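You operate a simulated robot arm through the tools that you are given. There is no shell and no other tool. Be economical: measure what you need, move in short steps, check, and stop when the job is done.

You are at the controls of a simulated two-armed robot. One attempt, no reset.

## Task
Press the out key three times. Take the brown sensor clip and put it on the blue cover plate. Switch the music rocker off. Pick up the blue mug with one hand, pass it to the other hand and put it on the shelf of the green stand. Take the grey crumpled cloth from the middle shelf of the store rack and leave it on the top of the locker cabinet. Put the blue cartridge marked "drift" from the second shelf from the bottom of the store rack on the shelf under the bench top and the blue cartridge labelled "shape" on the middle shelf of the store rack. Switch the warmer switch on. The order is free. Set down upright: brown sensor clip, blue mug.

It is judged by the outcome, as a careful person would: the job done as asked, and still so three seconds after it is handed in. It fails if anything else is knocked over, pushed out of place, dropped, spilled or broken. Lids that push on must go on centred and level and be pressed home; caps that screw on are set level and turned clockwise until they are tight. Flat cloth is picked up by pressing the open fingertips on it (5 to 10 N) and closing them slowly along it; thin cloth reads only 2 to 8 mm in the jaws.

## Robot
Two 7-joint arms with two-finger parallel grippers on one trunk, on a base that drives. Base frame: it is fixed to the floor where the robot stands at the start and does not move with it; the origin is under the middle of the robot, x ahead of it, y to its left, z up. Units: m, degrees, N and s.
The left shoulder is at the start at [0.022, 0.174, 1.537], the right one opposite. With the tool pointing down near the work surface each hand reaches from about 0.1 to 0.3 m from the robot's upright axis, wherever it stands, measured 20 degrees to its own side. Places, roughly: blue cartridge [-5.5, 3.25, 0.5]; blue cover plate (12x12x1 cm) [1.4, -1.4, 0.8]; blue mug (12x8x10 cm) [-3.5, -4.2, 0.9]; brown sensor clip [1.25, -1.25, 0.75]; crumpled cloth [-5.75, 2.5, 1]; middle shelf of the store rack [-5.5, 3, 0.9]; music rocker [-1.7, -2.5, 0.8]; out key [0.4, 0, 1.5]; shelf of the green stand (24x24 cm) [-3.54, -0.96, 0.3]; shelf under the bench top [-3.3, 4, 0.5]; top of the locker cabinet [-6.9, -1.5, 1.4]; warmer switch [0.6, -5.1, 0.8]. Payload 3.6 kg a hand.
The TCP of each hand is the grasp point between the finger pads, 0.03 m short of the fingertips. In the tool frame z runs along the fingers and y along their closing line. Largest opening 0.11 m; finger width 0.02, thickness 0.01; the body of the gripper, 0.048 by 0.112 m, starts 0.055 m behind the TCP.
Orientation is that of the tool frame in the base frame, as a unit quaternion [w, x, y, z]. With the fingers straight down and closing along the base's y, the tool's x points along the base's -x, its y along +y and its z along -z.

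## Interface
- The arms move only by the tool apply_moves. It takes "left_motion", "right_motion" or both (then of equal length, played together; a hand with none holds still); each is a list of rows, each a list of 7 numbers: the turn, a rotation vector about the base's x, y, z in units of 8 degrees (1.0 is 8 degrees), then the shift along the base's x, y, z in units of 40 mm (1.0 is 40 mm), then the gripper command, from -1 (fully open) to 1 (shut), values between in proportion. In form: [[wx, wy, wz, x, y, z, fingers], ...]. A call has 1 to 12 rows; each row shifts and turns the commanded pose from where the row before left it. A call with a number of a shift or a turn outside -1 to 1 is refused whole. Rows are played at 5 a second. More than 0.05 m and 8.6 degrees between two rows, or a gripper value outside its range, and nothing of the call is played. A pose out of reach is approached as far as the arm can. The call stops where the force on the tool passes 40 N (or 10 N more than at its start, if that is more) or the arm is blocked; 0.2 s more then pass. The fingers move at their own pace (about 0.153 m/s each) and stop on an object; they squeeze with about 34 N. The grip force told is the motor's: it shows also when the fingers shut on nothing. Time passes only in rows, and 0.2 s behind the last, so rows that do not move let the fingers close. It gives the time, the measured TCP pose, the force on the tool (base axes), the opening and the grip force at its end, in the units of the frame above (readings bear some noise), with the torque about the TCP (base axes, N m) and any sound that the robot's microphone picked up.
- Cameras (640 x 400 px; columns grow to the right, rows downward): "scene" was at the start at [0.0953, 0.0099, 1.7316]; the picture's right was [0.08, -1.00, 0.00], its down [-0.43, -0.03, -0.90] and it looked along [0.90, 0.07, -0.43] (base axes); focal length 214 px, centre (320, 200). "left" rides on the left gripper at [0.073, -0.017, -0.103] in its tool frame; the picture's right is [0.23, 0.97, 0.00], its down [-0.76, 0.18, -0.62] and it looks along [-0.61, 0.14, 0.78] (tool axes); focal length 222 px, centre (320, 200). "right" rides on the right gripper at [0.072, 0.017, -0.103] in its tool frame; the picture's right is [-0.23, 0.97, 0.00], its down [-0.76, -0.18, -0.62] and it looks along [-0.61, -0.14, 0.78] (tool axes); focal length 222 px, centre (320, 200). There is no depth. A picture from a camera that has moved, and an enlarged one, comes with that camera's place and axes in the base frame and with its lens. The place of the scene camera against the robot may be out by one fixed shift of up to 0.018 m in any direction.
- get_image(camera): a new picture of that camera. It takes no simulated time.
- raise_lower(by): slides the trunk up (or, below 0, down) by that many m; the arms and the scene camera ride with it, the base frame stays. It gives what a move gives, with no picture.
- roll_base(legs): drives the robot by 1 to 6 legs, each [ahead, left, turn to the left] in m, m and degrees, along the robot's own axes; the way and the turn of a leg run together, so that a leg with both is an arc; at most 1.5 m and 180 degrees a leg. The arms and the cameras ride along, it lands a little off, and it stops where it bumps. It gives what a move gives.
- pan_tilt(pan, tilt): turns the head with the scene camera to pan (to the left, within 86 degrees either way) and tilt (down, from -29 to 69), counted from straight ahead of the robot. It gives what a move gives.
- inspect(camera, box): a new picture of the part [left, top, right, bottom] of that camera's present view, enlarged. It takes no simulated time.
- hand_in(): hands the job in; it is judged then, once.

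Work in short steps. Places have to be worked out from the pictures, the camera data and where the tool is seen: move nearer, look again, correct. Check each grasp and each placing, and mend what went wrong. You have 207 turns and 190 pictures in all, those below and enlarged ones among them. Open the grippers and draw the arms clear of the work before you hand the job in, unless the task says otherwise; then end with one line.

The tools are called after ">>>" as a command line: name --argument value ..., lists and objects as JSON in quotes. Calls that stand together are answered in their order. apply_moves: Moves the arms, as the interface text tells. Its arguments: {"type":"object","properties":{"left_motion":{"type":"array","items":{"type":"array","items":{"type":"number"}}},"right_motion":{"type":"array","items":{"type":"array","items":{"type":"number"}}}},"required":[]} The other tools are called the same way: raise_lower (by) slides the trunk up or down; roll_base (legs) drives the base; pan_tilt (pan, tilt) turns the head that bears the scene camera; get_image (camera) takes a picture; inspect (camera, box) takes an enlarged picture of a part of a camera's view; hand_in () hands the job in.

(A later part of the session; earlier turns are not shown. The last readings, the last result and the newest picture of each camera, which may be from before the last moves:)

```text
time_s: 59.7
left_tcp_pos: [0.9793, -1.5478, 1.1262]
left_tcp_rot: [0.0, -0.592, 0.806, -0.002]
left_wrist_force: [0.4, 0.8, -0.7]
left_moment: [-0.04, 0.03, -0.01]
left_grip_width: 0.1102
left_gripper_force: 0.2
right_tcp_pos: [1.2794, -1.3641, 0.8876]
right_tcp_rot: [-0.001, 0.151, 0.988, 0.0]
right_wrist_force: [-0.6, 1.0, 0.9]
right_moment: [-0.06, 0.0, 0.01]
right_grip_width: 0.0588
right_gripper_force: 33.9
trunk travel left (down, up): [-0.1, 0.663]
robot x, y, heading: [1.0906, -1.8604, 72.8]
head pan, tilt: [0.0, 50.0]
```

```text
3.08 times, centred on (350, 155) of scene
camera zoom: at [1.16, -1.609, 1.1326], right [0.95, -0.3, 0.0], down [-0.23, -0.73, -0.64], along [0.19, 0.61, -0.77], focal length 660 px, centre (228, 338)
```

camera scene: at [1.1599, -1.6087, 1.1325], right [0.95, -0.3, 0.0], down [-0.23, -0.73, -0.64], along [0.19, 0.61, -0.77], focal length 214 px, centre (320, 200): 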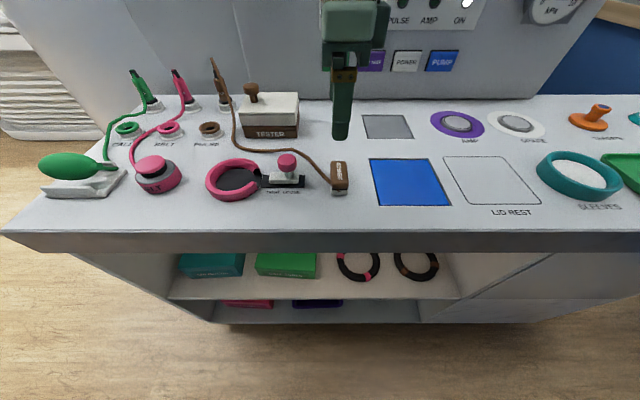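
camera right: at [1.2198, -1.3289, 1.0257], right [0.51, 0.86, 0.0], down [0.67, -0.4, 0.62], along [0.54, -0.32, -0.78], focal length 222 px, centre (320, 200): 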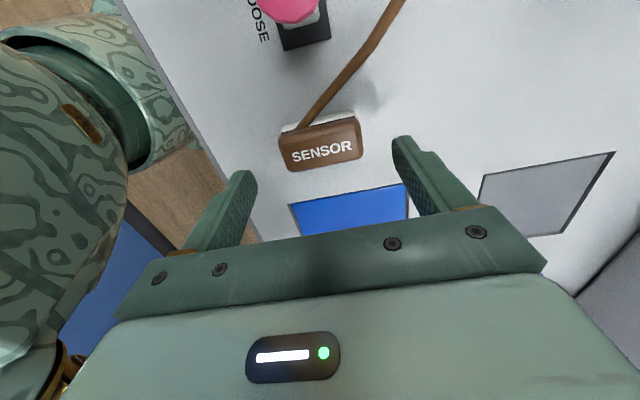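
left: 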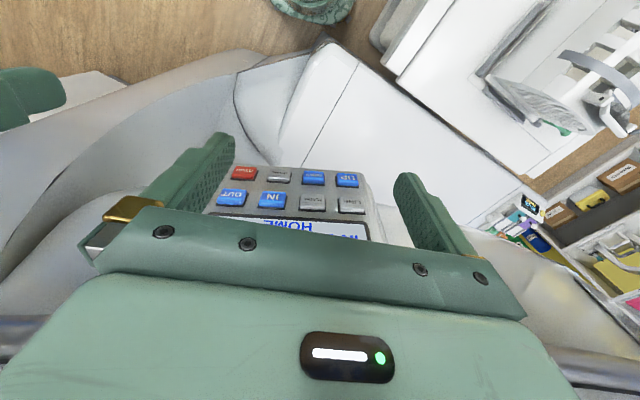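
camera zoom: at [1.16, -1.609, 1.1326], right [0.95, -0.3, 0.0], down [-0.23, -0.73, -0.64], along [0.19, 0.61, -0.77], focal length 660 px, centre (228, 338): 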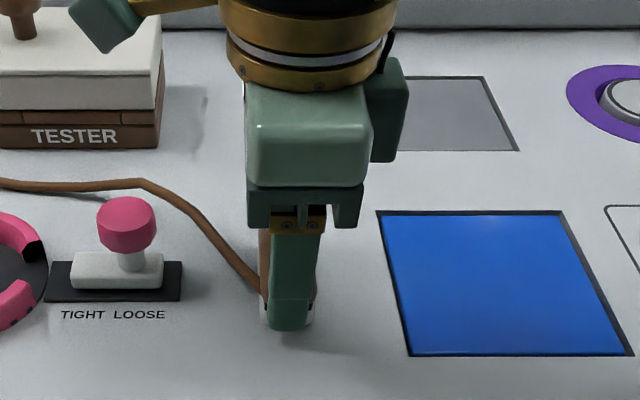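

Gripped (59 mm). Lift 4 cm, carry to above the plate.

>>> apply_moves --right_motion '[[0, 0, 0, 0, 0, 0.5, 1], [0, 0, 0, 0, 0, 0.5, 1], [0, 0, 0, 0.75, -0.16, 0, 1], [0, 0, 0, 0.75, -0.16, 0, 1], [0, 0, 0, 0.75, -0.16, 0, 1], [0, 0, 0, 0.75, -0.16, 0, 1], [0, 0, 0, 0, 0, 0, 1]]'

>>> get_image --camera "right"

>>> inspect --camera "scene" --box '[190, 70, 510, 270]'

```text
time_s: 61.3
left_tcp_pos: [0.9789, -1.5486, 1.1271]
left_tcp_rot: [0.0, -0.592, 0.806, -0.001]
left_wrist_force: [0.4, -0.7, -0.1]
left_moment: [-0.02, 0.0, -0.02]
left_grip_width: 0.1101
left_gripper_force: 0.0
right_tcp_pos: [1.4, -1.3904, 0.9276]
right_tcp_rot: [0.0, 0.151, 0.989, 0.0]
right_wrist_force: [0.2, 0.1, -0.6]
right_moment: [0.03, -0.02, 0.03]
right_grip_width: 0.0588
right_gripper_force: 34.0
trunk travel left (down, up): [-0.1, 0.663]
robot x, y, heading: [1.088, -1.8622, 72.6]
head pan, tilt: [0.0, 50.0]
```

```text
161 pictures are left
camera right: at [1.3358, -1.3532, 1.0324], right [0.51, 0.86, 0.0], down [0.67, -0.4, 0.62], along [0.54, -0.32, -0.78], focal length 222 px, centre (320, 200)
```

right: 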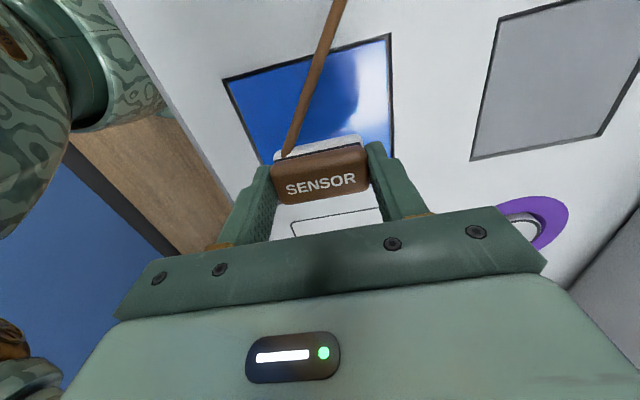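

```text
2.00 times, centred on (350, 170) of scene
camera zoom: at [1.1599, -1.6088, 1.1326], right [0.95, -0.3, 0.0], down [-0.23, -0.73, -0.64], along [0.19, 0.61, -0.77], focal length 429 px, centre (260, 260)
```

zoom: 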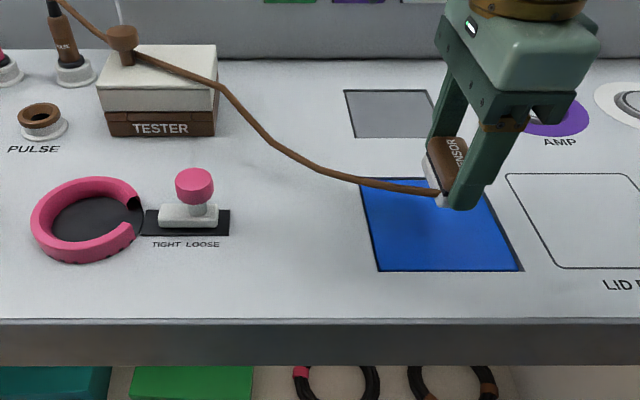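

Clip is above the plate centre. Lower gently until contact.

>>> apply_moves --right_motion '[[0, 0, 0, 0, 0, -0.4, 1], [0, 0, 0, 0, 0, -0.4, 1], [0, 0, 0, 0, 0, -0.08, 1], [0, 0, 0, 0, 0, -0.06, 1], [0, 0, 0, 0, 0, 0, 1]]'

>>> inspect --camera "scene" --box '[310, 90, 470, 220]'

```text
time_s: 62.5
left_tcp_pos: [0.9789, -1.5494, 1.1262]
left_tcp_rot: [-0.001, -0.592, 0.806, -0.001]
left_wrist_force: [0.4, -0.2, -0.1]
left_moment: [0.0, 0.01, -0.02]
left_grip_width: 0.1097
left_gripper_force: 0.2
right_tcp_pos: [1.4002, -1.3913, 0.89]
right_tcp_rot: [0.0, 0.152, 0.988, 0.001]
right_wrist_force: [0.2, -0.7, -0.6]
right_moment: [0.01, 0.03, 0.01]
right_grip_width: 0.059
right_gripper_force: 34.0
trunk travel left (down, up): [-0.1, 0.663]
robot x, y, heading: [1.0861, -1.8599, 72.5]
head pan, tilt: [0.0, 50.0]
```

```text
3.08 times, centred on (390, 155) of scene
camera zoom: at [1.1601, -1.609, 1.1326], right [0.95, -0.3, 0.0], down [-0.23, -0.73, -0.64], along [0.19, 0.61, -0.77], focal length 660 px, centre (105, 338)
```

zoom: 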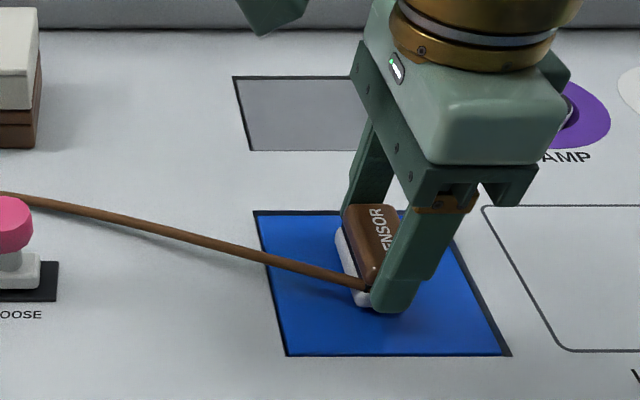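

Still just off the surface; step down in 2 mm steps.

>>> apply_moves --right_motion '[[0, 0, 0, 0, 0, -0.05, 1], [0, 0, 0, 0, 0, -0.05, 1], [0, 0, 0, 0, 0, 0, 1]]'

```text
time_s: 63.3
left_tcp_pos: [0.979, -1.5492, 1.1256]
left_tcp_rot: [0.001, -0.592, 0.806, -0.001]
left_wrist_force: [-0.9, 0.6, 0.3]
left_moment: [0.06, -0.02, 0.02]
left_grip_width: 0.1099
left_gripper_force: 0.2
right_tcp_pos: [1.3985, -1.3905, 0.8867]
right_tcp_rot: [0.0, 0.152, 0.988, 0.001]
right_wrist_force: [0.2, -0.1, 4.7]
right_moment: [-0.12, 0.05, -0.03]
right_grip_width: 0.059
right_gripper_force: 33.8
trunk travel left (down, up): [-0.1, 0.663]
robot x, y, heading: [1.0915, -1.8634, 72.3]
head pan, tilt: [0.0, 50.0]
```

Contact (4.7 N). Open slightly, rise, and check.

>>> apply_moves --right_motion '[[0, 0, 0, 0, 0, 0, -0.2], [0, 0, 0, 0, 0, 0, -0.6], [0, 0, 0, 0, 0, 0, -0.6], [0, 0, 0, 0, 0, 0.6, -0.6], [0, 0, 0, 0, 0, 0.8, -0.6], [0, 0, 0, 0, 0, 1, -0.6], [0, 0, 0, 0, 0, 1, -0.6]]'

>>> inspect --camera "scene" --box '[310, 90, 470, 220]'

```text
time_s: 64.9
left_tcp_pos: [0.9792, -1.5489, 1.1266]
left_tcp_rot: [0.002, -0.592, 0.806, -0.001]
left_wrist_force: [0.2, 0.4, 0.1]
left_moment: [0.01, -0.01, -0.02]
left_grip_width: 0.1099
left_gripper_force: 0.0
right_tcp_pos: [1.3988, -1.3916, 1.0231]
right_tcp_rot: [0.0, 0.151, 0.989, -0.001]
right_wrist_force: [-0.9, -1.1, 0.0]
right_moment: [0.02, -0.01, 0.0]
right_grip_width: 0.0879
right_gripper_force: 0.0
trunk travel left (down, up): [-0.1, 0.663]
robot x, y, heading: [1.0902, -1.8638, 72.7]
head pan, tilt: [0.0, 50.0]
```

```text
3.08 times, centred on (390, 155) of scene
camera zoom: at [1.1597, -1.6094, 1.1328], right [0.95, -0.3, 0.0], down [-0.23, -0.73, -0.64], along [0.19, 0.61, -0.77], focal length 660 px, centre (105, 338)
```

zoom: 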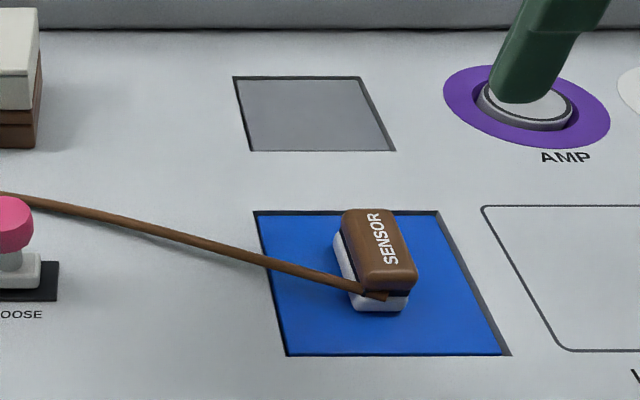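

The clip stands upright on the plate. I retract the right hand (undoing its turn) and back off a bit.

>>> apply_moves --right_motion '[[0, 0, 0, 0, 0, 1, -1], [0, 0, 0, 0, 0, 1, -1], [0, 0, 0.94, 0, -0.5, 0.2, -1], [0, 0, 0.94, 0, -0.5, 0, -1], [0, 0, 0.94, 0, -0.5, 0, -1], [0, 0, 0.94, 0, -0.5, 0, -1], [0, 0, 0.94, 0, -0.5, 0, -1], [0, 0, 0.94, -0.2, -0.5, 0, -1], [0, 0, 0.94, -0.2, -0.5, 0, -1], [0, 0, 0.94, -0.2, -0.5, 0, -1], [0, 0, 0.94, -0.2, -0.5, 0, -1], [0, 0, 0.94, -0.2, -0.5, 0, -1]]'

>>> roll_base --legs '[[-0.2, 0, 0]]'

>>> raise_lower --by 0.4

>>> get_image --camera "scene"

```text
time_s: 67.5
left_tcp_pos: [0.9791, -1.549, 1.1274]
left_tcp_rot: [0.001, -0.592, 0.806, -0.001]
left_wrist_force: [0.0, -0.3, -0.3]
left_moment: [0.01, -0.03, -0.01]
left_grip_width: 0.1097
left_gripper_force: 0.1
right_tcp_pos: [1.359, -1.5914, 1.1105]
right_tcp_rot: [-0.001, -0.485, 0.875, 0.001]
right_wrist_force: [-0.1, -0.6, 0.7]
right_moment: [-0.04, 0.01, 0.0]
right_grip_width: 0.1097
right_gripper_force: 0.1
trunk travel left (down, up): [-0.1, 0.663]
robot x, y, heading: [1.0917, -1.8644, 72.5]
head pan, tilt: [0.0, 50.0]
```

```text
time_s: 69.1
left_tcp_pos: [0.9171, -1.7425, 1.1273]
left_tcp_rot: [0.001, -0.593, 0.805, -0.001]
left_wrist_force: [0.5, -0.5, -0.5]
left_moment: [0.03, 0.01, 0.0]
left_grip_width: 0.1101
left_gripper_force: 0.1
right_tcp_pos: [1.2977, -1.7821, 1.1118]
right_tcp_rot: [-0.001, -0.484, 0.875, 0.0]
right_wrist_force: [-0.6, -0.8, 0.4]
right_moment: [0.02, 0.0, 0.01]
right_grip_width: 0.1099
right_gripper_force: 0.0
trunk travel left (down, up): [-0.1, 0.663]
robot x, y, heading: [1.0278, -2.0571, 72.8]
head pan, tilt: [0.0, 50.0]
```

```text
time_s: 72.9
left_tcp_pos: [0.9176, -1.74, 1.5279]
left_tcp_rot: [0.0, -0.594, 0.805, -0.001]
left_wrist_force: [-0.4, 0.0, -0.5]
left_moment: [0.02, 0.01, 0.02]
left_grip_width: 0.1102
left_gripper_force: 0.1
right_tcp_pos: [1.2985, -1.7813, 1.5108]
right_tcp_rot: [0.0, -0.484, 0.875, 0.0]
right_wrist_force: [-0.2, -0.1, 0.3]
right_moment: [-0.01, 0.0, 0.0]
right_grip_width: 0.1102
right_gripper_force: 0.0
trunk travel left (down, up): [-0.5, 0.263]
robot x, y, heading: [1.0294, -2.0562, 72.9]
head pan, tilt: [0.0, 50.0]
```

```text
157 pictures are left
camera scene: at [1.0513, -1.9551, 1.544], right [0.95, -0.3, 0.0], down [-0.23, -0.73, -0.64], along [0.19, 0.61, -0.77], focal length 214 px, centre (320, 200)
```

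scene: 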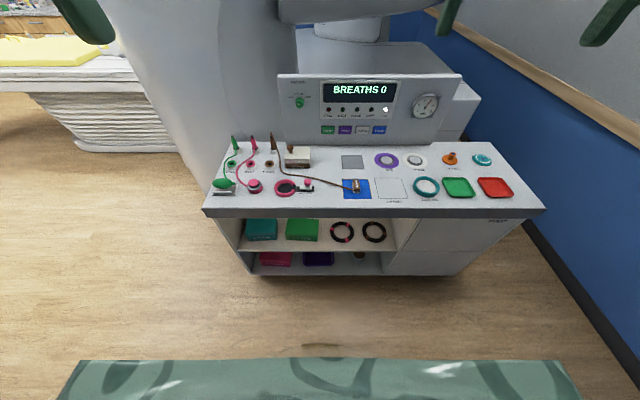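

Clip placed, nothing else disturbed. I turn left to face out of the aisle and survey.

>>> roll_base --legs '[[0, 0, 90]]'

>>> pan_tilt --pan 30 --tilt 20

>>> get_image --camera "scene"

>>> pan_tilt --pan -20 --tilt 20

>>> get_image --camera "scene"

```text
time_s: 77.1
left_tcp_pos: [0.7163, -2.163, 1.5263]
left_tcp_rot: [-0.001, 0.988, -0.151, 0.0]
left_wrist_force: [0.1, 0.1, 0.0]
left_moment: [0.03, -0.01, 0.02]
left_grip_width: 0.1104
left_gripper_force: 0.1
right_tcp_pos: [0.7586, -1.7832, 1.5116]
right_tcp_rot: [0.001, 0.96, -0.279, -0.001]
right_wrist_force: [0.1, -0.1, 0.0]
right_moment: [0.01, -0.03, 0.01]
right_grip_width: 0.1102
right_gripper_force: 0.0
trunk travel left (down, up): [-0.5, 0.263]
robot x, y, heading: [1.0295, -2.0537, 162.5]
head pan, tilt: [0.0, 50.0]
```

```text
time_s: 78.1
left_tcp_pos: [0.7169, -2.1645, 1.5265]
left_tcp_rot: [-0.001, 0.989, -0.151, -0.001]
left_wrist_force: [-0.5, 0.5, -0.5]
left_moment: [0.02, -0.01, 0.04]
left_grip_width: 0.1099
left_gripper_force: 0.1
right_tcp_pos: [0.7586, -1.784, 1.5112]
right_tcp_rot: [0.001, 0.961, -0.278, -0.001]
right_wrist_force: [0.6, 0.4, 0.2]
right_moment: [0.01, 0.0, 0.01]
right_grip_width: 0.1102
right_gripper_force: 0.0
trunk travel left (down, up): [-0.5, 0.263]
robot x, y, heading: [1.0316, -2.052, 162.3]
head pan, tilt: [30.0, 20.0]
```

```text
156 pictures are left
camera scene: at [0.9083, -2.064, 1.5896], right [-0.22, 0.98, 0.0], down [0.34, 0.07, -0.94], along [-0.92, -0.2, -0.34], focal length 214 px, centre (320, 200)
```

scene: 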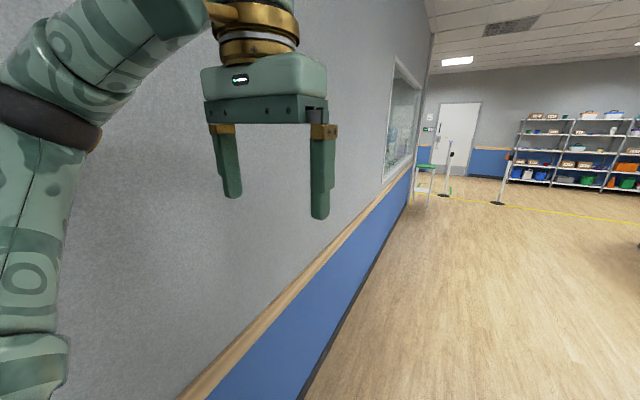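

```text
time_s: 79.3
left_tcp_pos: [0.7164, -2.1631, 1.5276]
left_tcp_rot: [-0.001, 0.988, -0.151, 0.0]
left_wrist_force: [0.2, -0.1, -0.9]
left_moment: [-0.02, 0.0, 0.01]
left_grip_width: 0.11
left_gripper_force: 0.0
right_tcp_pos: [0.7579, -1.784, 1.5116]
right_tcp_rot: [0.001, 0.961, -0.278, -0.001]
right_wrist_force: [0.7, -0.7, 0.1]
right_moment: [0.01, -0.01, 0.0]
right_grip_width: 0.1104
right_gripper_force: 0.0
trunk travel left (down, up): [-0.5, 0.263]
robot x, y, heading: [1.028, -2.053, 162.4]
head pan, tilt: [-20.0, 20.0]
```

```text
155 pictures are left
camera scene: at [0.9252, -1.9874, 1.5897], right [0.61, 0.79, 0.0], down [0.27, -0.21, -0.94], along [-0.75, 0.57, -0.34], focal length 214 px, centre (320, 200)
```

scene: 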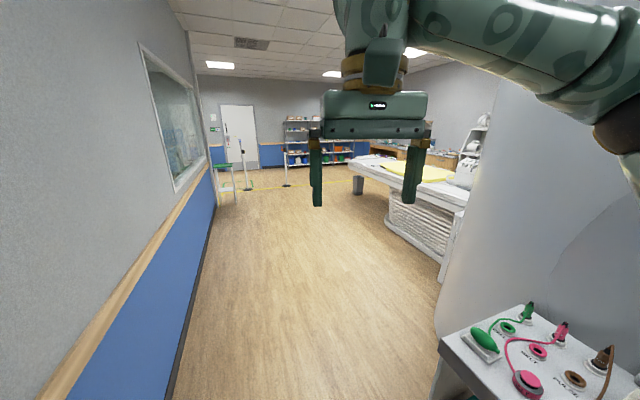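

The wall on the left has a window; its end with the green stand is about 4 m ahead. I shift right slightly and drive 3 m along.

>>> roll_base --legs '[[0, -0.35, 0], [1.5, 0, 0], [1.5, 0, 0]]'

>>> pan_tilt --pan 25 --tilt 20

>>> get_image --camera "scene"

>>> pan_tilt --pan -50 --tilt 15

>>> get_image --camera "scene"

```text
time_s: 95.5
left_tcp_pos: [-2.0321, -0.9665, 1.527]
left_tcp_rot: [-0.001, 0.99, -0.141, 0.0]
left_wrist_force: [0.2, -0.1, 0.5]
left_moment: [-0.02, 0.03, 0.0]
left_grip_width: 0.1098
left_gripper_force: 0.1
right_tcp_pos: [-1.9981, -0.5867, 1.5115]
right_tcp_rot: [0.001, 0.963, -0.269, -0.001]
right_wrist_force: [-0.4, -0.2, 0.0]
right_moment: [-0.02, -0.02, -0.02]
right_grip_width: 0.1096
right_gripper_force: 0.1
trunk travel left (down, up): [-0.5, 0.263]
robot x, y, heading: [-1.7219, -0.8505, 163.5]
head pan, tilt: [-20.0, 20.0]
```

```text
time_s: 96.6
left_tcp_pos: [-2.032, -0.9664, 1.5274]
left_tcp_rot: [-0.001, 0.99, -0.141, 0.001]
left_wrist_force: [-0.3, -0.1, -1.3]
left_moment: [-0.01, 0.04, 0.0]
left_grip_width: 0.1102
left_gripper_force: 0.0
right_tcp_pos: [-1.9989, -0.5865, 1.5121]
right_tcp_rot: [0.001, 0.963, -0.269, -0.001]
right_wrist_force: [0.2, 0.2, -0.1]
right_moment: [0.02, 0.02, 0.03]
right_grip_width: 0.1101
right_gripper_force: 0.1
trunk travel left (down, up): [-0.5, 0.263]
robot x, y, heading: [-1.725, -0.8466, 163.5]
head pan, tilt: [25.0, 20.0]
```

```text
154 pictures are left
camera scene: at [-1.8445, -0.8551, 1.5897], right [-0.15, 0.99, 0.0], down [0.34, 0.05, -0.94], along [-0.93, -0.14, -0.34], focal length 214 px, centre (320, 200)
```

scene: 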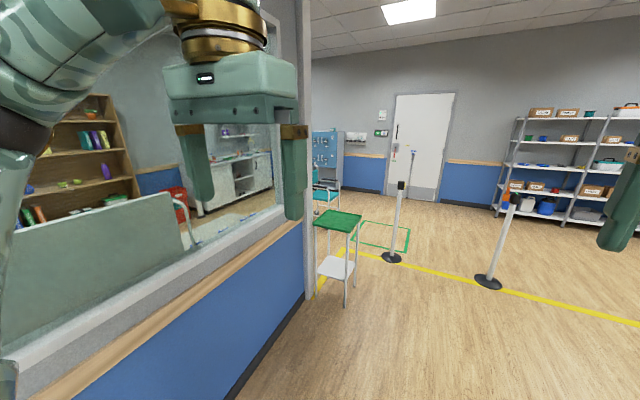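

```text
time_s: 98.1
left_tcp_pos: [-2.0335, -0.9663, 1.5268]
left_tcp_rot: [-0.001, 0.99, -0.142, 0.0]
left_wrist_force: [-0.1, -0.2, 0.3]
left_moment: [0.03, -0.01, 0.03]
left_grip_width: 0.11
left_gripper_force: 0.0
right_tcp_pos: [-1.9987, -0.5867, 1.5108]
right_tcp_rot: [0.0, 0.963, -0.269, 0.0]
right_wrist_force: [-0.3, -0.6, 0.2]
right_moment: [0.0, 0.0, 0.0]
right_grip_width: 0.1098
right_gripper_force: 0.1
trunk travel left (down, up): [-0.5, 0.263]
robot x, y, heading: [-1.721, -0.85, 163.6]
head pan, tilt: [-50.0, 15.0]
```

```text
153 pictures are left
camera scene: at [-1.7898, -0.7557, 1.5978], right [0.92, 0.4, 0.0], down [0.1, -0.24, -0.97], along [-0.39, 0.88, -0.26], focal length 214 px, centre (320, 200)
```

scene: 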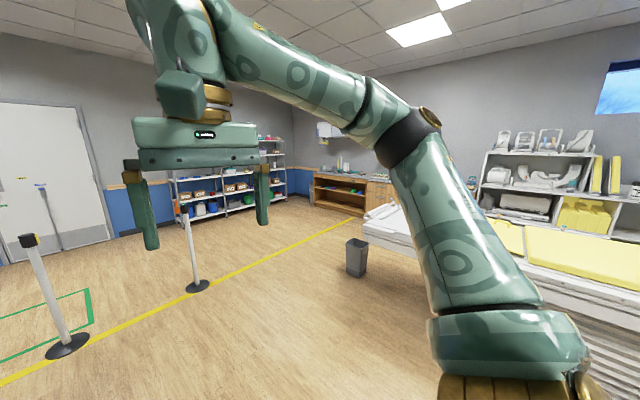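

The green stand is at the wall end; stanchions at about [-4.2,-0.3] and [-3.9,0.63] leave a ~1 m gap. I line up with the gap's middle and approach, trunk raised.

>>> raise_lower --by 0.26

>>> roll_base --legs '[[0, -0.3, 0], [1.4, 0, 0]]'

>>> pan_tilt --pan 10 --tilt 35

>>> get_image --camera "scene"

>>> pan_tilt --pan 60 --tilt 25

>>> get_image --camera "scene"

```text
time_s: 100.8
left_tcp_pos: [-2.033, -0.9664, 1.7874]
left_tcp_rot: [-0.001, 0.99, -0.142, 0.0]
left_wrist_force: [0.5, -0.1, -0.3]
left_moment: [0.01, 0.05, 0.0]
left_grip_width: 0.11
left_gripper_force: 0.1
right_tcp_pos: [-1.9973, -0.5869, 1.7705]
right_tcp_rot: [0.0, 0.963, -0.269, 0.0]
right_wrist_force: [0.3, 0.4, 0.6]
right_moment: [-0.01, 0.0, -0.01]
right_grip_width: 0.11
right_gripper_force: 0.1
trunk travel left (down, up): [-0.76, 0.003]
robot x, y, heading: [-1.7219, -0.8478, 163.7]
head pan, tilt: [-50.0, 15.0]
```

```text
time_s: 109.4
left_tcp_pos: [-3.2961, -0.2791, 1.7865]
left_tcp_rot: [0.0, 0.99, -0.142, 0.001]
left_wrist_force: [0.0, 0.5, 0.5]
left_moment: [0.02, 0.01, -0.01]
left_grip_width: 0.11
left_gripper_force: 0.0
right_tcp_pos: [-3.2606, 0.1012, 1.7715]
right_tcp_rot: [0.002, 0.963, -0.27, 0.0]
right_wrist_force: [-0.7, 0.2, 0.0]
right_moment: [0.01, -0.04, 0.01]
right_grip_width: 0.11
right_gripper_force: 0.1
trunk travel left (down, up): [-0.76, 0.003]
robot x, y, heading: [-2.9857, -0.1642, 163.6]
head pan, tilt: [-50.0, 15.0]
```

```text
time_s: 110.7
left_tcp_pos: [-3.2965, -0.2788, 1.7863]
left_tcp_rot: [-0.001, 0.99, -0.143, 0.0]
left_wrist_force: [-0.3, 0.9, -0.9]
left_moment: [0.03, -0.05, 0.02]
left_grip_width: 0.11
left_gripper_force: 0.0
right_tcp_pos: [-3.2609, 0.101, 1.7714]
right_tcp_rot: [0.0, 0.963, -0.27, 0.0]
right_wrist_force: [0.1, 0.0, 0.7]
right_moment: [0.02, -0.01, 0.0]
right_grip_width: 0.1102
right_gripper_force: 0.1
trunk travel left (down, up): [-0.76, 0.003]
robot x, y, heading: [-2.9871, -0.1636, 163.3]
head pan, tilt: [10.0, 35.0]
```

```text
152 pictures are left
camera scene: at [-3.0912, -0.1479, 1.8262], right [0.11, 0.99, 0.0], down [0.57, -0.07, -0.82], along [-0.81, 0.09, -0.57], focal length 214 px, centre (320, 200)
```

scene: 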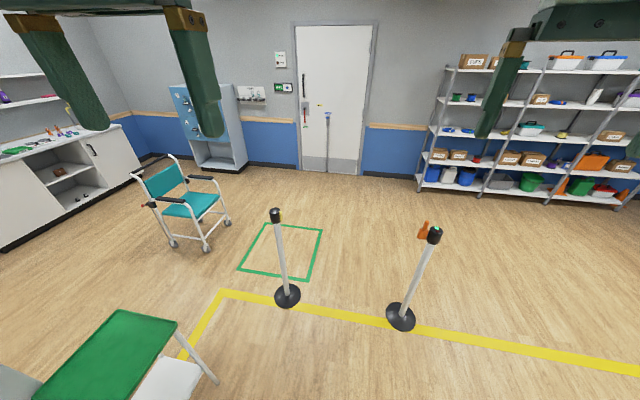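

```text
time_s: 111.9
left_tcp_pos: [-3.2968, -0.2794, 1.7867]
left_tcp_rot: [0.0, 0.99, -0.142, 0.0]
left_wrist_force: [0.3, 0.0, -0.2]
left_moment: [-0.02, -0.03, -0.01]
left_grip_width: 0.11
left_gripper_force: 0.0
right_tcp_pos: [-3.2622, 0.101, 1.7715]
right_tcp_rot: [0.001, 0.963, -0.269, 0.0]
right_wrist_force: [0.3, 0.2, -0.3]
right_moment: [0.0, 0.01, 0.02]
right_grip_width: 0.11
right_gripper_force: 0.1
trunk travel left (down, up): [-0.76, 0.003]
robot x, y, heading: [-2.9895, -0.1641, 163.2]
head pan, tilt: [60.0, 25.0]
```

```text
151 pictures are left
camera scene: at [-3.0707, -0.2212, 1.8419], right [-0.69, 0.73, 0.0], down [0.31, 0.29, -0.91], along [-0.66, -0.62, -0.42], focal length 214 px, centre (320, 200)
```

scene: 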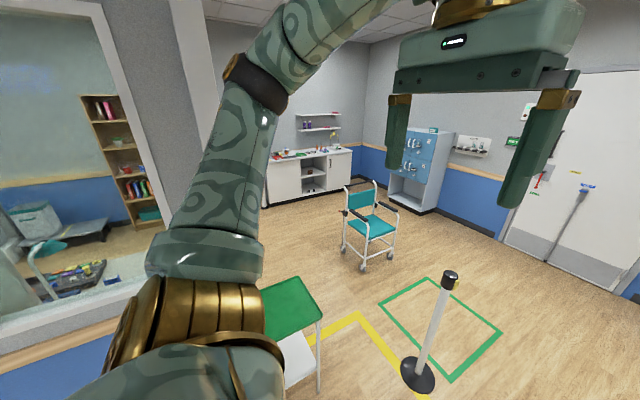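

I have a good map now. The rack is near, so I do that first: swing around the second stanchion with wide clearance and stop in front of the rack.

>>> roll_base --legs '[[0, -1.1, 0], [1.5, 0, 0], [0.5, 0, 0], [0, -0.9, 0]]'

>>> pan_tilt --pan 0 --tilt 35

>>> get_image --camera "scene"

```text
time_s: 131.5
left_tcp_pos: [-4.6543, 2.2038, 1.7865]
left_tcp_rot: [-0.001, 0.99, -0.144, 0.001]
left_wrist_force: [0.3, 0.0, -0.6]
left_moment: [0.05, 0.0, -0.01]
left_grip_width: 0.11
left_gripper_force: 0.0
right_tcp_pos: [-4.6182, 2.5834, 1.7713]
right_tcp_rot: [0.0, 0.963, -0.271, 0.0]
right_wrist_force: [-0.4, -0.4, 0.3]
right_moment: [0.03, -0.02, 0.0]
right_grip_width: 0.1098
right_gripper_force: 0.0
trunk travel left (down, up): [-0.76, 0.003]
robot x, y, heading: [-4.3407, 2.316, 163.7]
head pan, tilt: [60.0, 25.0]
```

```text
time_s: 132.8
left_tcp_pos: [-4.6537, 2.2053, 1.7866]
left_tcp_rot: [-0.002, 0.99, -0.143, 0.0]
left_wrist_force: [0.0, -0.2, 0.0]
left_moment: [-0.01, -0.01, 0.01]
left_grip_width: 0.1101
left_gripper_force: 0.0
right_tcp_pos: [-4.6185, 2.5837, 1.7713]
right_tcp_rot: [0.001, 0.963, -0.271, 0.0]
right_wrist_force: [-0.2, -0.1, 0.0]
right_moment: [0.02, -0.01, 0.0]
right_grip_width: 0.11
right_gripper_force: 0.1
trunk travel left (down, up): [-0.76, 0.003]
robot x, y, heading: [-4.3414, 2.3191, 163.6]
head pan, tilt: [0.0, 35.0]
```

```text
150 pictures are left
camera scene: at [-4.445, 2.3493, 1.8261], right [0.29, 0.96, 0.0], down [0.55, -0.16, -0.82], along [-0.79, 0.23, -0.57], focal length 214 px, centre (320, 200)
```

scene: 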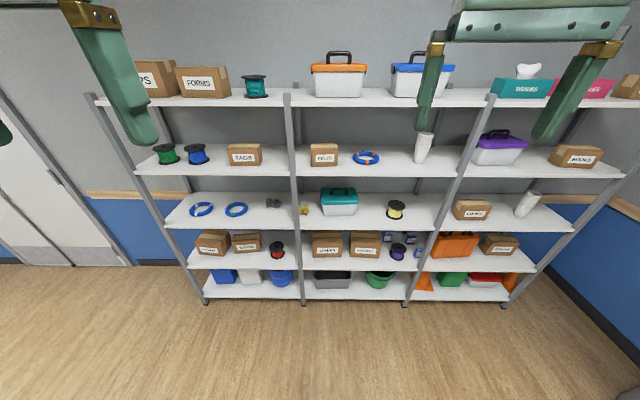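

>>> inspect --camera "scene" --box '[230, 170, 350, 245]'

>>> inspect --camera "scene" --box '[340, 210, 460, 285]'

```text
5.33 times, centred on (290, 208) of scene
camera zoom: at [-4.445, 2.3493, 1.8261], right [0.29, 0.96, 0.0], down [0.55, -0.16, -0.82], along [-0.79, 0.23, -0.57], focal length 1144 px, centre (480, 160)
```

zoom: 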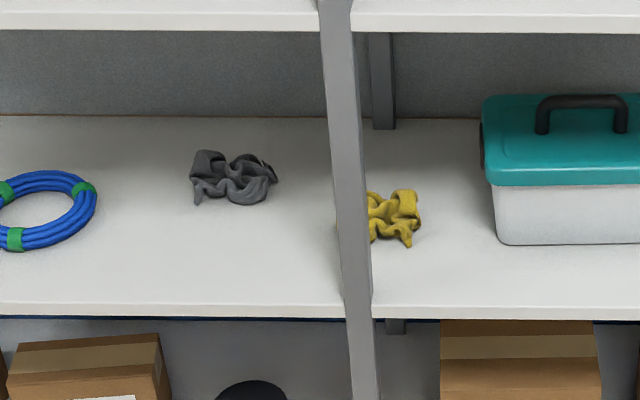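

```text
5.33 times, centred on (400, 248) of scene
camera zoom: at [-4.445, 2.3493, 1.8261], right [0.29, 0.96, 0.0], down [0.55, -0.16, -0.82], along [-0.79, 0.23, -0.57], focal length 1144 px, centre (-107, -53)
```

zoom: 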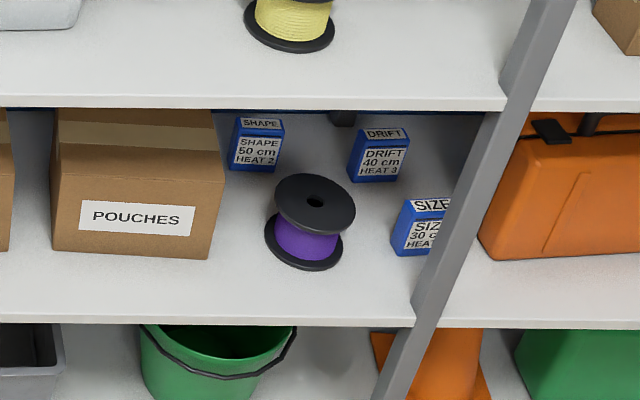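

Found: grey cloth on the middle shelf (~[-5.74, 2.38, 0.93]), and SHAPE (~[-5.54, 3.27]) and DRIFT (~[-5.46, 3.45]) on the second shelf (z≈0.48), a purple spool in front of SHAPE. I want the wrist camera on top for reaching in, so I test rolling the right hand 180°.

>>> apply_moves --right_motion '[[0, 0, -0.94, 0, 0, 0, -1], [0, 0, -0.94, 0, 0, 0, -1], [0, 0, -0.94, 0, 0, 0, -1], [0, 0, -0.94, 0, 0, 0, -1], [0, 0, -0.94, 0, 0, 0, -1], [0, 0, -0.94, 0, 0, 0, -1], [0, 0, -0.94, 0, 0, 0, -1], [0, 0, -0.94, 0, 0, 0, -1], [0, 0, -0.94, 0, 0, 0, -1], [0, 0, -0.94, 0, 0, 0, -1], [0, 0, -0.94, 0, 0, 0, -1]]'

>>> apply_moves --right_motion '[[0, 0, -0.94, 0, 0, 0, -1], [0, 0, -0.94, 0, 0, 0, -1], [0, 0, -0.94, 0, 0, 0, -1], [0, 0, -0.94, 0, 0, 0, -1], [0, 0, -0.94, 0, 0, 0, -1], [0, 0, -0.94, 0, 0, 0, -1], [0, 0, -0.94, 0, 0, 0, -1], [0, 0, -0.94, 0, 0, 0, -1], [0, 0, -0.94, 0, 0, 0, -1], [0, 0, -0.94, 0, 0, 0, -1], [0, 0, -0.94, 0, 0, 0, -1]]'

>>> get_image --camera "scene"

```text
time_s: 135.2
left_tcp_pos: [-4.6532, 2.2046, 1.7865]
left_tcp_rot: [-0.001, 0.99, -0.144, 0.0]
left_wrist_force: [-0.6, 0.2, -1.3]
left_moment: [0.03, 0.04, 0.01]
left_grip_width: 0.11
left_gripper_force: 0.1
right_tcp_pos: [-4.6163, 2.5833, 1.7695]
right_tcp_rot: [0.0, -0.543, 0.84, 0.0]
right_wrist_force: [0.7, -0.1, -0.2]
right_moment: [0.02, -0.03, -0.01]
right_grip_width: 0.11
right_gripper_force: 0.0
trunk travel left (down, up): [-0.76, 0.003]
robot x, y, heading: [-4.339, 2.3231, 163.4]
head pan, tilt: [0.0, 35.0]
```

```text
time_s: 137.6
left_tcp_pos: [-4.6543, 2.2046, 1.7865]
left_tcp_rot: [-0.001, 0.99, -0.143, 0.0]
left_wrist_force: [0.6, 0.8, -0.3]
left_moment: [0.03, -0.04, -0.02]
left_grip_width: 0.1099
left_gripper_force: 0.1
right_tcp_pos: [-4.6184, 2.5855, 1.7716]
right_tcp_rot: [0.0, 0.148, 0.989, 0.001]
right_wrist_force: [0.6, 0.1, 0.5]
right_moment: [-0.02, -0.02, 0.02]
right_grip_width: 0.1098
right_gripper_force: 0.0
trunk travel left (down, up): [-0.76, 0.003]
robot x, y, heading: [-4.3438, 2.3154, 163.4]
head pan, tilt: [0.0, 35.0]
```

```text
147 pictures are left
camera scene: at [-4.4449, 2.3497, 1.8261], right [0.29, 0.96, 0.0], down [0.55, -0.16, -0.82], along [-0.78, 0.23, -0.57], focal length 214 px, centre (320, 200)
```

scene: 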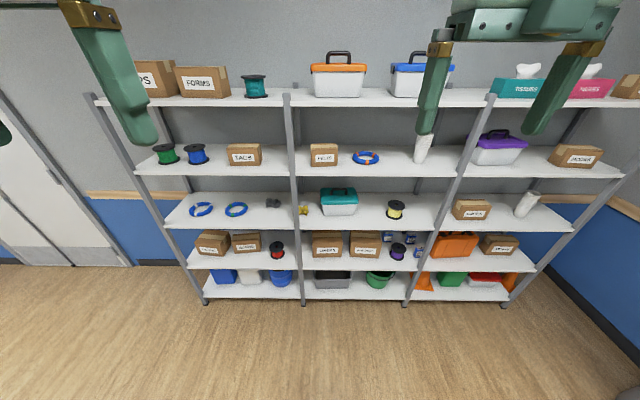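

Rolling works. Now I lower the trunk, shift right in front of the cartridges and pitch the right hand forward to ~40° below horizontal.

>>> raise_lower --by -0.4

>>> raise_lower --by -0.3

>>> roll_base --legs '[[0.3, -0.42, 0]]'

>>> apply_moves --right_motion '[[0.28, 0.93, 0, 0, 0, -0.9, -1], [0.28, 0.93, 0, 0, 0, -0.9, -1], [0.28, 0.93, 0, 0, 0, -0.9, -1], [0.28, 0.93, 0, 0, 0, -0.9, -1], [0.28, 0.93, 0, 0, 0, -0.9, -1], [0.28, 0.93, 0, 0, 0, -0.9, -1], [0, 0, 0, 0, 0, -0.9, -1], [0, 0, 0, 0, 0, -0.9, -1]]'

>>> get_image --camera "right"

>>> get_image --camera "scene"

```text
time_s: 141.4
left_tcp_pos: [-4.6533, 2.2037, 1.3873]
left_tcp_rot: [-0.002, 0.99, -0.144, 0.0]
left_wrist_force: [0.1, 0.1, 0.1]
left_moment: [0.03, -0.01, 0.0]
left_grip_width: 0.11
left_gripper_force: 0.1
right_tcp_pos: [-4.617, 2.5839, 1.3705]
right_tcp_rot: [0.0, 0.147, 0.989, 0.001]
right_wrist_force: [0.7, -0.4, 0.2]
right_moment: [0.02, 0.01, -0.02]
right_grip_width: 0.1103
right_gripper_force: 0.1
trunk travel left (down, up): [-0.36, 0.403]
robot x, y, heading: [-4.3438, 2.321, 163.3]
head pan, tilt: [0.0, 35.0]
```

```text
time_s: 144.4
left_tcp_pos: [-4.6534, 2.2031, 1.0868]
left_tcp_rot: [-0.001, 0.99, -0.143, 0.001]
left_wrist_force: [-0.1, -1.0, 0.2]
left_moment: [-0.01, -0.01, 0.0]
left_grip_width: 0.11
left_gripper_force: 0.1
right_tcp_pos: [-4.618, 2.5844, 1.0704]
right_tcp_rot: [0.0, 0.147, 0.989, 0.001]
right_wrist_force: [-0.5, 0.1, -0.4]
right_moment: [0.01, 0.01, 0.02]
right_grip_width: 0.1101
right_gripper_force: 0.0
trunk travel left (down, up): [-0.06, 0.703]
robot x, y, heading: [-4.3434, 2.3191, 163.4]
head pan, tilt: [0.0, 35.0]
```

```text
time_s: 147.4
left_tcp_pos: [-4.8182, 2.6944, 1.0867]
left_tcp_rot: [-0.001, 0.99, -0.144, 0.0]
left_wrist_force: [-0.1, 0.5, 0.5]
left_moment: [-0.02, 0.01, 0.01]
left_grip_width: 0.11
left_gripper_force: 0.2
right_tcp_pos: [-4.7821, 3.0744, 1.0703]
right_tcp_rot: [0.001, 0.148, 0.989, 0.0]
right_wrist_force: [-0.2, -0.3, 0.1]
right_moment: [0.0, -0.01, 0.0]
right_grip_width: 0.11
right_gripper_force: 0.0
trunk travel left (down, up): [-0.06, 0.703]
robot x, y, heading: [-4.5073, 2.8084, 162.9]
head pan, tilt: [0.0, 35.0]
```

```text
time_s: 149.2
left_tcp_pos: [-4.8193, 2.693, 1.0876]
left_tcp_rot: [-0.001, 0.989, -0.145, 0.002]
left_wrist_force: [-0.5, 0.1, 0.1]
left_moment: [0.02, 0.01, 0.01]
left_grip_width: 0.11
left_gripper_force: 0.1
right_tcp_pos: [-4.8957, 3.0035, 0.941]
right_tcp_rot: [-0.387, 0.154, 0.907, 0.054]
right_wrist_force: [-0.1, -0.9, 0.0]
right_moment: [0.01, -0.01, -0.03]
right_grip_width: 0.1098
right_gripper_force: 0.0
right hand out of reach, approached as far as the arm can: row 3, 4, 5, 6, 7, 8
trunk travel left (down, up): [-0.06, 0.703]
robot x, y, heading: [-4.5088, 2.8038, 163.3]
head pan, tilt: [0.0, 35.0]
```

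```text
146 pictures are left
camera right: at [-4.8661, 3.014, 1.0655], right [0.46, 0.87, -0.18], down [0.87, -0.49, -0.11], along [-0.19, -0.11, -0.98], focal length 222 px, centre (320, 200)
```

right: 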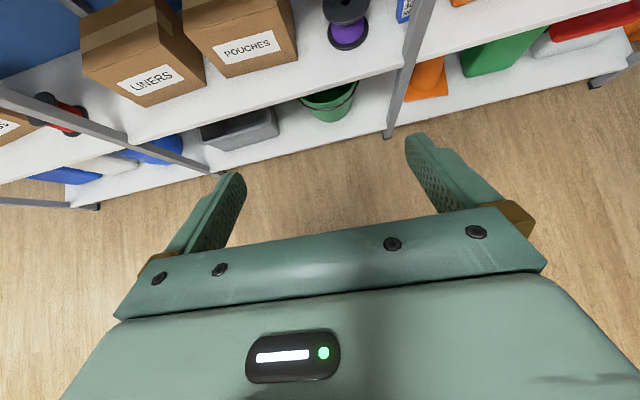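

```text
145 pictures are left
camera scene: at [-4.7978, 2.835, 1.1094], right [-0.4, 0.92, 0.0], down [0.54, 0.24, -0.81], along [-0.74, -0.33, -0.59], focal length 214 px, centre (320, 200)
```

scene: 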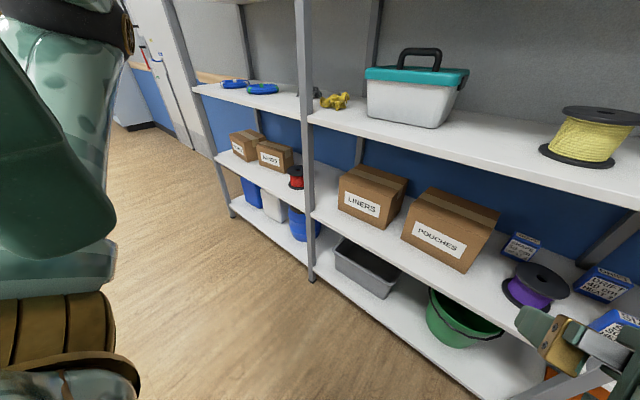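

The torso twisted somewhat to reach, but the hand now points 44° below horizontal with camera on top. Zoom to the cartridges from this viewpoint.

>>> inspect --camera "scene" --box '[480, 200, 640, 300]'

```text
4.00 times, centred on (560, 250) of scene
camera zoom: at [-4.7978, 2.835, 1.1094], right [-0.4, 0.92, 0.0], down [0.54, 0.24, -0.81], along [-0.74, -0.33, -0.59], focal length 858 px, centre (-640, 0)
```

zoom: 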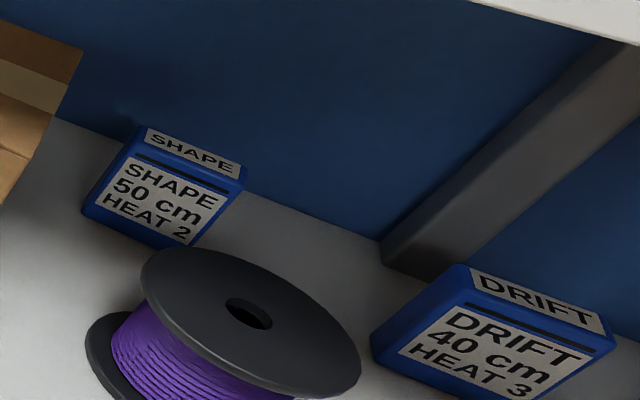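

SHAPE's front bottom centre is confirmed at [-5.545, 3.277, 0.478], box ~7.5 cm wide. I extend the right hand forward/down outside the rack with a shallower pitch to test the reach.

>>> apply_moves --right_motion '[[0.2, 0.68, 0, -0.8, 0.3, -0.6, -1], [0.2, 0.68, 0, -0.8, 0.3, -0.6, -1], [0.12, 0.38, 0, -0.8, 0.3, -0.6, -1], [0, 0, 0, -0.6, 0.3, -0.6, -1], [0, 0, 0, 0, 0.3, -0.6, -1], [0, 0, 0, 0, 0, -0.6, -1], [0, 0, 0, 0, 0, 0, -1]]'

>>> pan_tilt --pan -30 --tilt 60

>>> get_image --camera "scene"

```text
time_s: 150.8
left_tcp_pos: [-4.8187, 2.6946, 1.0883]
left_tcp_rot: [-0.002, 0.99, -0.144, 0.0]
left_wrist_force: [-0.6, -0.3, 0.6]
left_moment: [0.01, -0.03, 0.0]
left_grip_width: 0.1097
left_gripper_force: 0.0
right_tcp_pos: [-5.0188, 3.0543, 0.7986]
right_tcp_rot: [-0.503, 0.128, 0.852, 0.075]
right_wrist_force: [-0.9, 0.7, -0.2]
right_moment: [0.03, 0.0, 0.02]
right_grip_width: 0.1098
right_gripper_force: 0.2
right hand out of reach, approached as far as the arm can: row 1
trunk travel left (down, up): [-0.06, 0.703]
robot x, y, heading: [-4.5081, 2.8083, 163.3]
head pan, tilt: [0.0, 35.0]
```

```text
time_s: 151.8
left_tcp_pos: [-4.8176, 2.6939, 1.0871]
left_tcp_rot: [-0.003, 0.989, -0.145, 0.001]
left_wrist_force: [0.6, -0.1, 0.4]
left_moment: [0.0, -0.01, 0.04]
left_grip_width: 0.11
left_gripper_force: 0.0
right_tcp_pos: [-5.018, 3.0545, 0.7983]
right_tcp_rot: [-0.504, 0.127, 0.851, 0.074]
right_wrist_force: [-0.5, 0.1, -0.7]
right_moment: [-0.01, 0.01, 0.0]
right_grip_width: 0.1099
right_gripper_force: 0.1
trunk travel left (down, up): [-0.06, 0.703]
robot x, y, heading: [-4.5094, 2.807, 163.2]
head pan, tilt: [-30.0, 60.0]
```

```text
143 pictures are left
camera scene: at [-4.7627, 2.92, 1.0769], right [0.73, 0.69, 0.0], down [0.59, -0.63, -0.5], along [-0.34, 0.36, -0.87], focal length 214 px, centre (320, 200)
```

scene: 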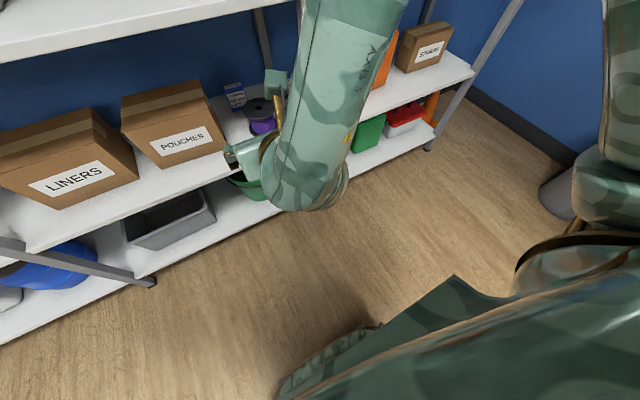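

Pitch is 29° down now. I extend further toward the rack opening at z≈0.62 to see reach and the forearm shape.

>>> apply_moves --right_motion '[[0, 0, 0, -0.875, 0.56, -0.9, -1], [0, 0, 0, -0.875, 0.56, -0.9, -1], [0, 0, 0, -0.875, 0.56, -0.9, -1], [0, 0, 0, -0.875, 0.56, -0.9, -1], [0, 0, 0, -0.5, 0.4, -0.85, -1], [0, 0, 0, 0, 0, 0, -1]]'

>>> get_image --camera "scene"

>>> get_image --camera "right"

```text
refused: row 1 steps farther than a row can; nothing moved
```

```text
142 pictures are left
camera scene: at [-4.7627, 2.92, 1.0769], right [0.73, 0.69, 0.0], down [0.59, -0.63, -0.5], along [-0.34, 0.36, -0.87], focal length 214 px, centre (320, 200)
```

scene: 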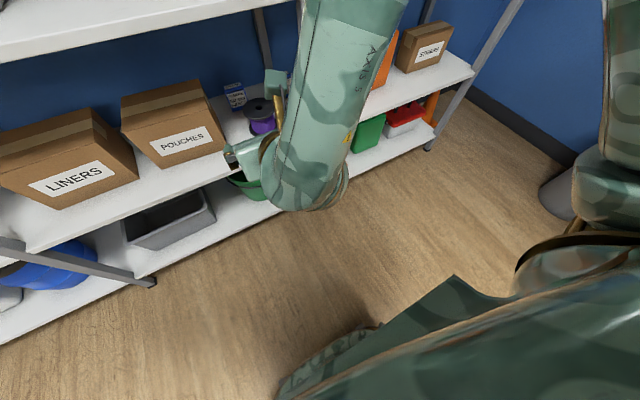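

```text
141 pictures are left
camera right: at [-4.9588, 3.0542, 0.912], right [0.39, 0.9, -0.2], down [0.82, -0.44, -0.36], along [-0.42, -0.02, -0.91], focal length 222 px, centre (320, 200)
```

right: 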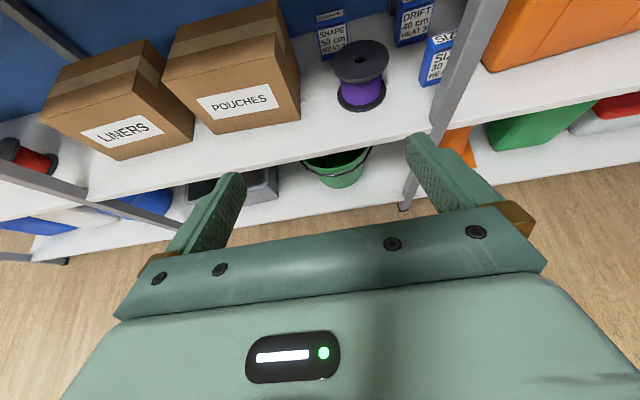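

Rows must stay under 5 cm in total; I replay with smaller steps.

>>> apply_moves --right_motion '[[0, 0, 0, -0.6, 0.4, -0.6, -1], [0, 0, 0, -0.6, 0.4, -0.6, -1], [0, 0, 0, -0.6, 0.4, -0.6, -1], [0, 0, 0, -0.6, 0.4, -0.6, -1], [0, 0, 0, -0.6, 0.4, -0.6, -1], [0, 0, 0, -0.6, 0.4, -0.6, -1], [0, 0, 0, -0.4, 0.3, -0.6, -1], [0, 0, 0, 0, 0, 0, -1]]'

>>> get_image --camera "scene"

>>> get_image --camera "right"

```text
time_s: 153.6
left_tcp_pos: [-4.8176, 2.6934, 1.0864]
left_tcp_rot: [-0.002, 0.99, -0.144, 0.0]
left_wrist_force: [-0.1, -0.2, -0.5]
left_moment: [0.0, 0.02, -0.01]
left_grip_width: 0.11
left_gripper_force: 0.0
right_tcp_pos: [-5.22, 3.0943, 0.6936]
right_tcp_rot: [-0.5, 0.128, 0.853, 0.075]
right_wrist_force: [-0.1, -0.7, 0.1]
right_moment: [0.0, -0.01, -0.03]
right_grip_width: 0.1099
right_gripper_force: 0.0
right hand out of reach, approached as far as the arm can: row 1, 2, 3, 4, 5, 6, 7
trunk travel left (down, up): [-0.06, 0.703]
robot x, y, heading: [-4.5056, 2.8109, 163.1]
head pan, tilt: [-30.0, 60.0]
```

```text
140 pictures are left
camera scene: at [-4.7625, 2.92, 1.077], right [0.73, 0.69, 0.0], down [0.59, -0.63, -0.5], along [-0.34, 0.36, -0.87], focal length 214 px, centre (320, 200)
```

scene: 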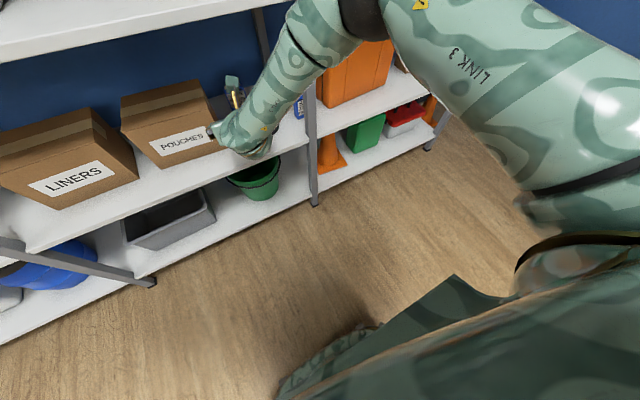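

```text
139 pictures are left
camera right: at [-5.1612, 3.0942, 0.8081], right [0.39, 0.9, -0.2], down [0.82, -0.44, -0.36], along [-0.41, -0.02, -0.91], focal length 222 px, centre (320, 200)
```

right: 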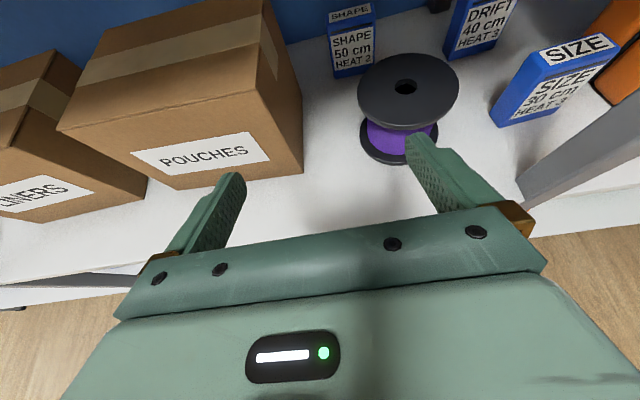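

The elbow swings out at shelf height, which would hit the rack. I back off and test reach further out to the hand's own side.

>>> roll_base --legs '[[-0.35, 0.12, 0]]'

>>> apply_moves --right_motion '[[0, 0, 0, -0.5, 0.8, -0.2, -1], [0, 0, 0, -0.5, 0.8, -0.2, -1], [0, 0, 0, -0.5, 0.8, -0.2, -1], [0, 0, 0, -0.6, 0.4, -0.2, -1], [0, 0, 0, -0.8, 0.25, 0, -1], [0, 0, 0, -0.8, 0.25, 0, -1], [0, 0, 0, -0.8, 0.25, 0, -1], [0, 0, 0, 0, 0, 0, -1]]'

>>> get_image --camera "scene"

```text
time_s: 155.9
left_tcp_pos: [-4.5144, 2.4768, 1.0866]
left_tcp_rot: [-0.002, 0.99, -0.144, 0.0]
left_wrist_force: [0.7, 0.3, 0.5]
left_moment: [0.01, -0.02, -0.02]
left_grip_width: 0.11
left_gripper_force: 0.0
right_tcp_pos: [-4.9162, 2.8772, 0.6942]
right_tcp_rot: [-0.5, 0.129, 0.853, 0.076]
right_wrist_force: [-0.4, 0.1, -0.5]
right_moment: [-0.03, -0.01, 0.01]
right_grip_width: 0.1099
right_gripper_force: 0.0
trunk travel left (down, up): [-0.06, 0.703]
robot x, y, heading: [-4.2053, 2.5925, 163.4]
head pan, tilt: [-30.0, 60.0]
```

```text
time_s: 157.7
left_tcp_pos: [-4.5151, 2.4772, 1.0874]
left_tcp_rot: [-0.002, 0.99, -0.144, 0.0]
left_wrist_force: [0.2, -0.1, 0.7]
left_moment: [-0.01, 0.01, 0.02]
left_grip_width: 0.1101
left_gripper_force: 0.2
right_tcp_pos: [-5.0289, 3.0175, 0.6713]
right_tcp_rot: [-0.5, 0.128, 0.853, 0.075]
right_wrist_force: [0.0, 0.7, 0.4]
right_moment: [0.0, 0.02, 0.01]
right_grip_width: 0.11
right_gripper_force: 0.0
right hand out of reach, approached as far as the arm can: row 5, 6, 7
trunk travel left (down, up): [-0.06, 0.703]
robot x, y, heading: [-4.205, 2.5913, 163.1]
head pan, tilt: [-30.0, 60.0]
```

```text
138 pictures are left
camera scene: at [-4.4604, 2.7032, 1.0769], right [0.73, 0.69, 0.0], down [0.59, -0.63, -0.5], along [-0.34, 0.36, -0.87], focal length 214 px, centre (320, 200)
```

scene: 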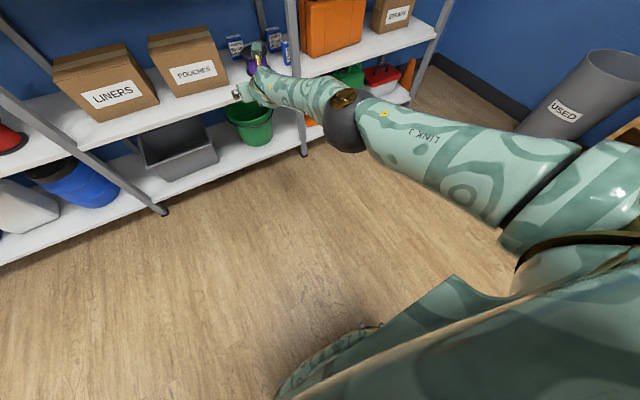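

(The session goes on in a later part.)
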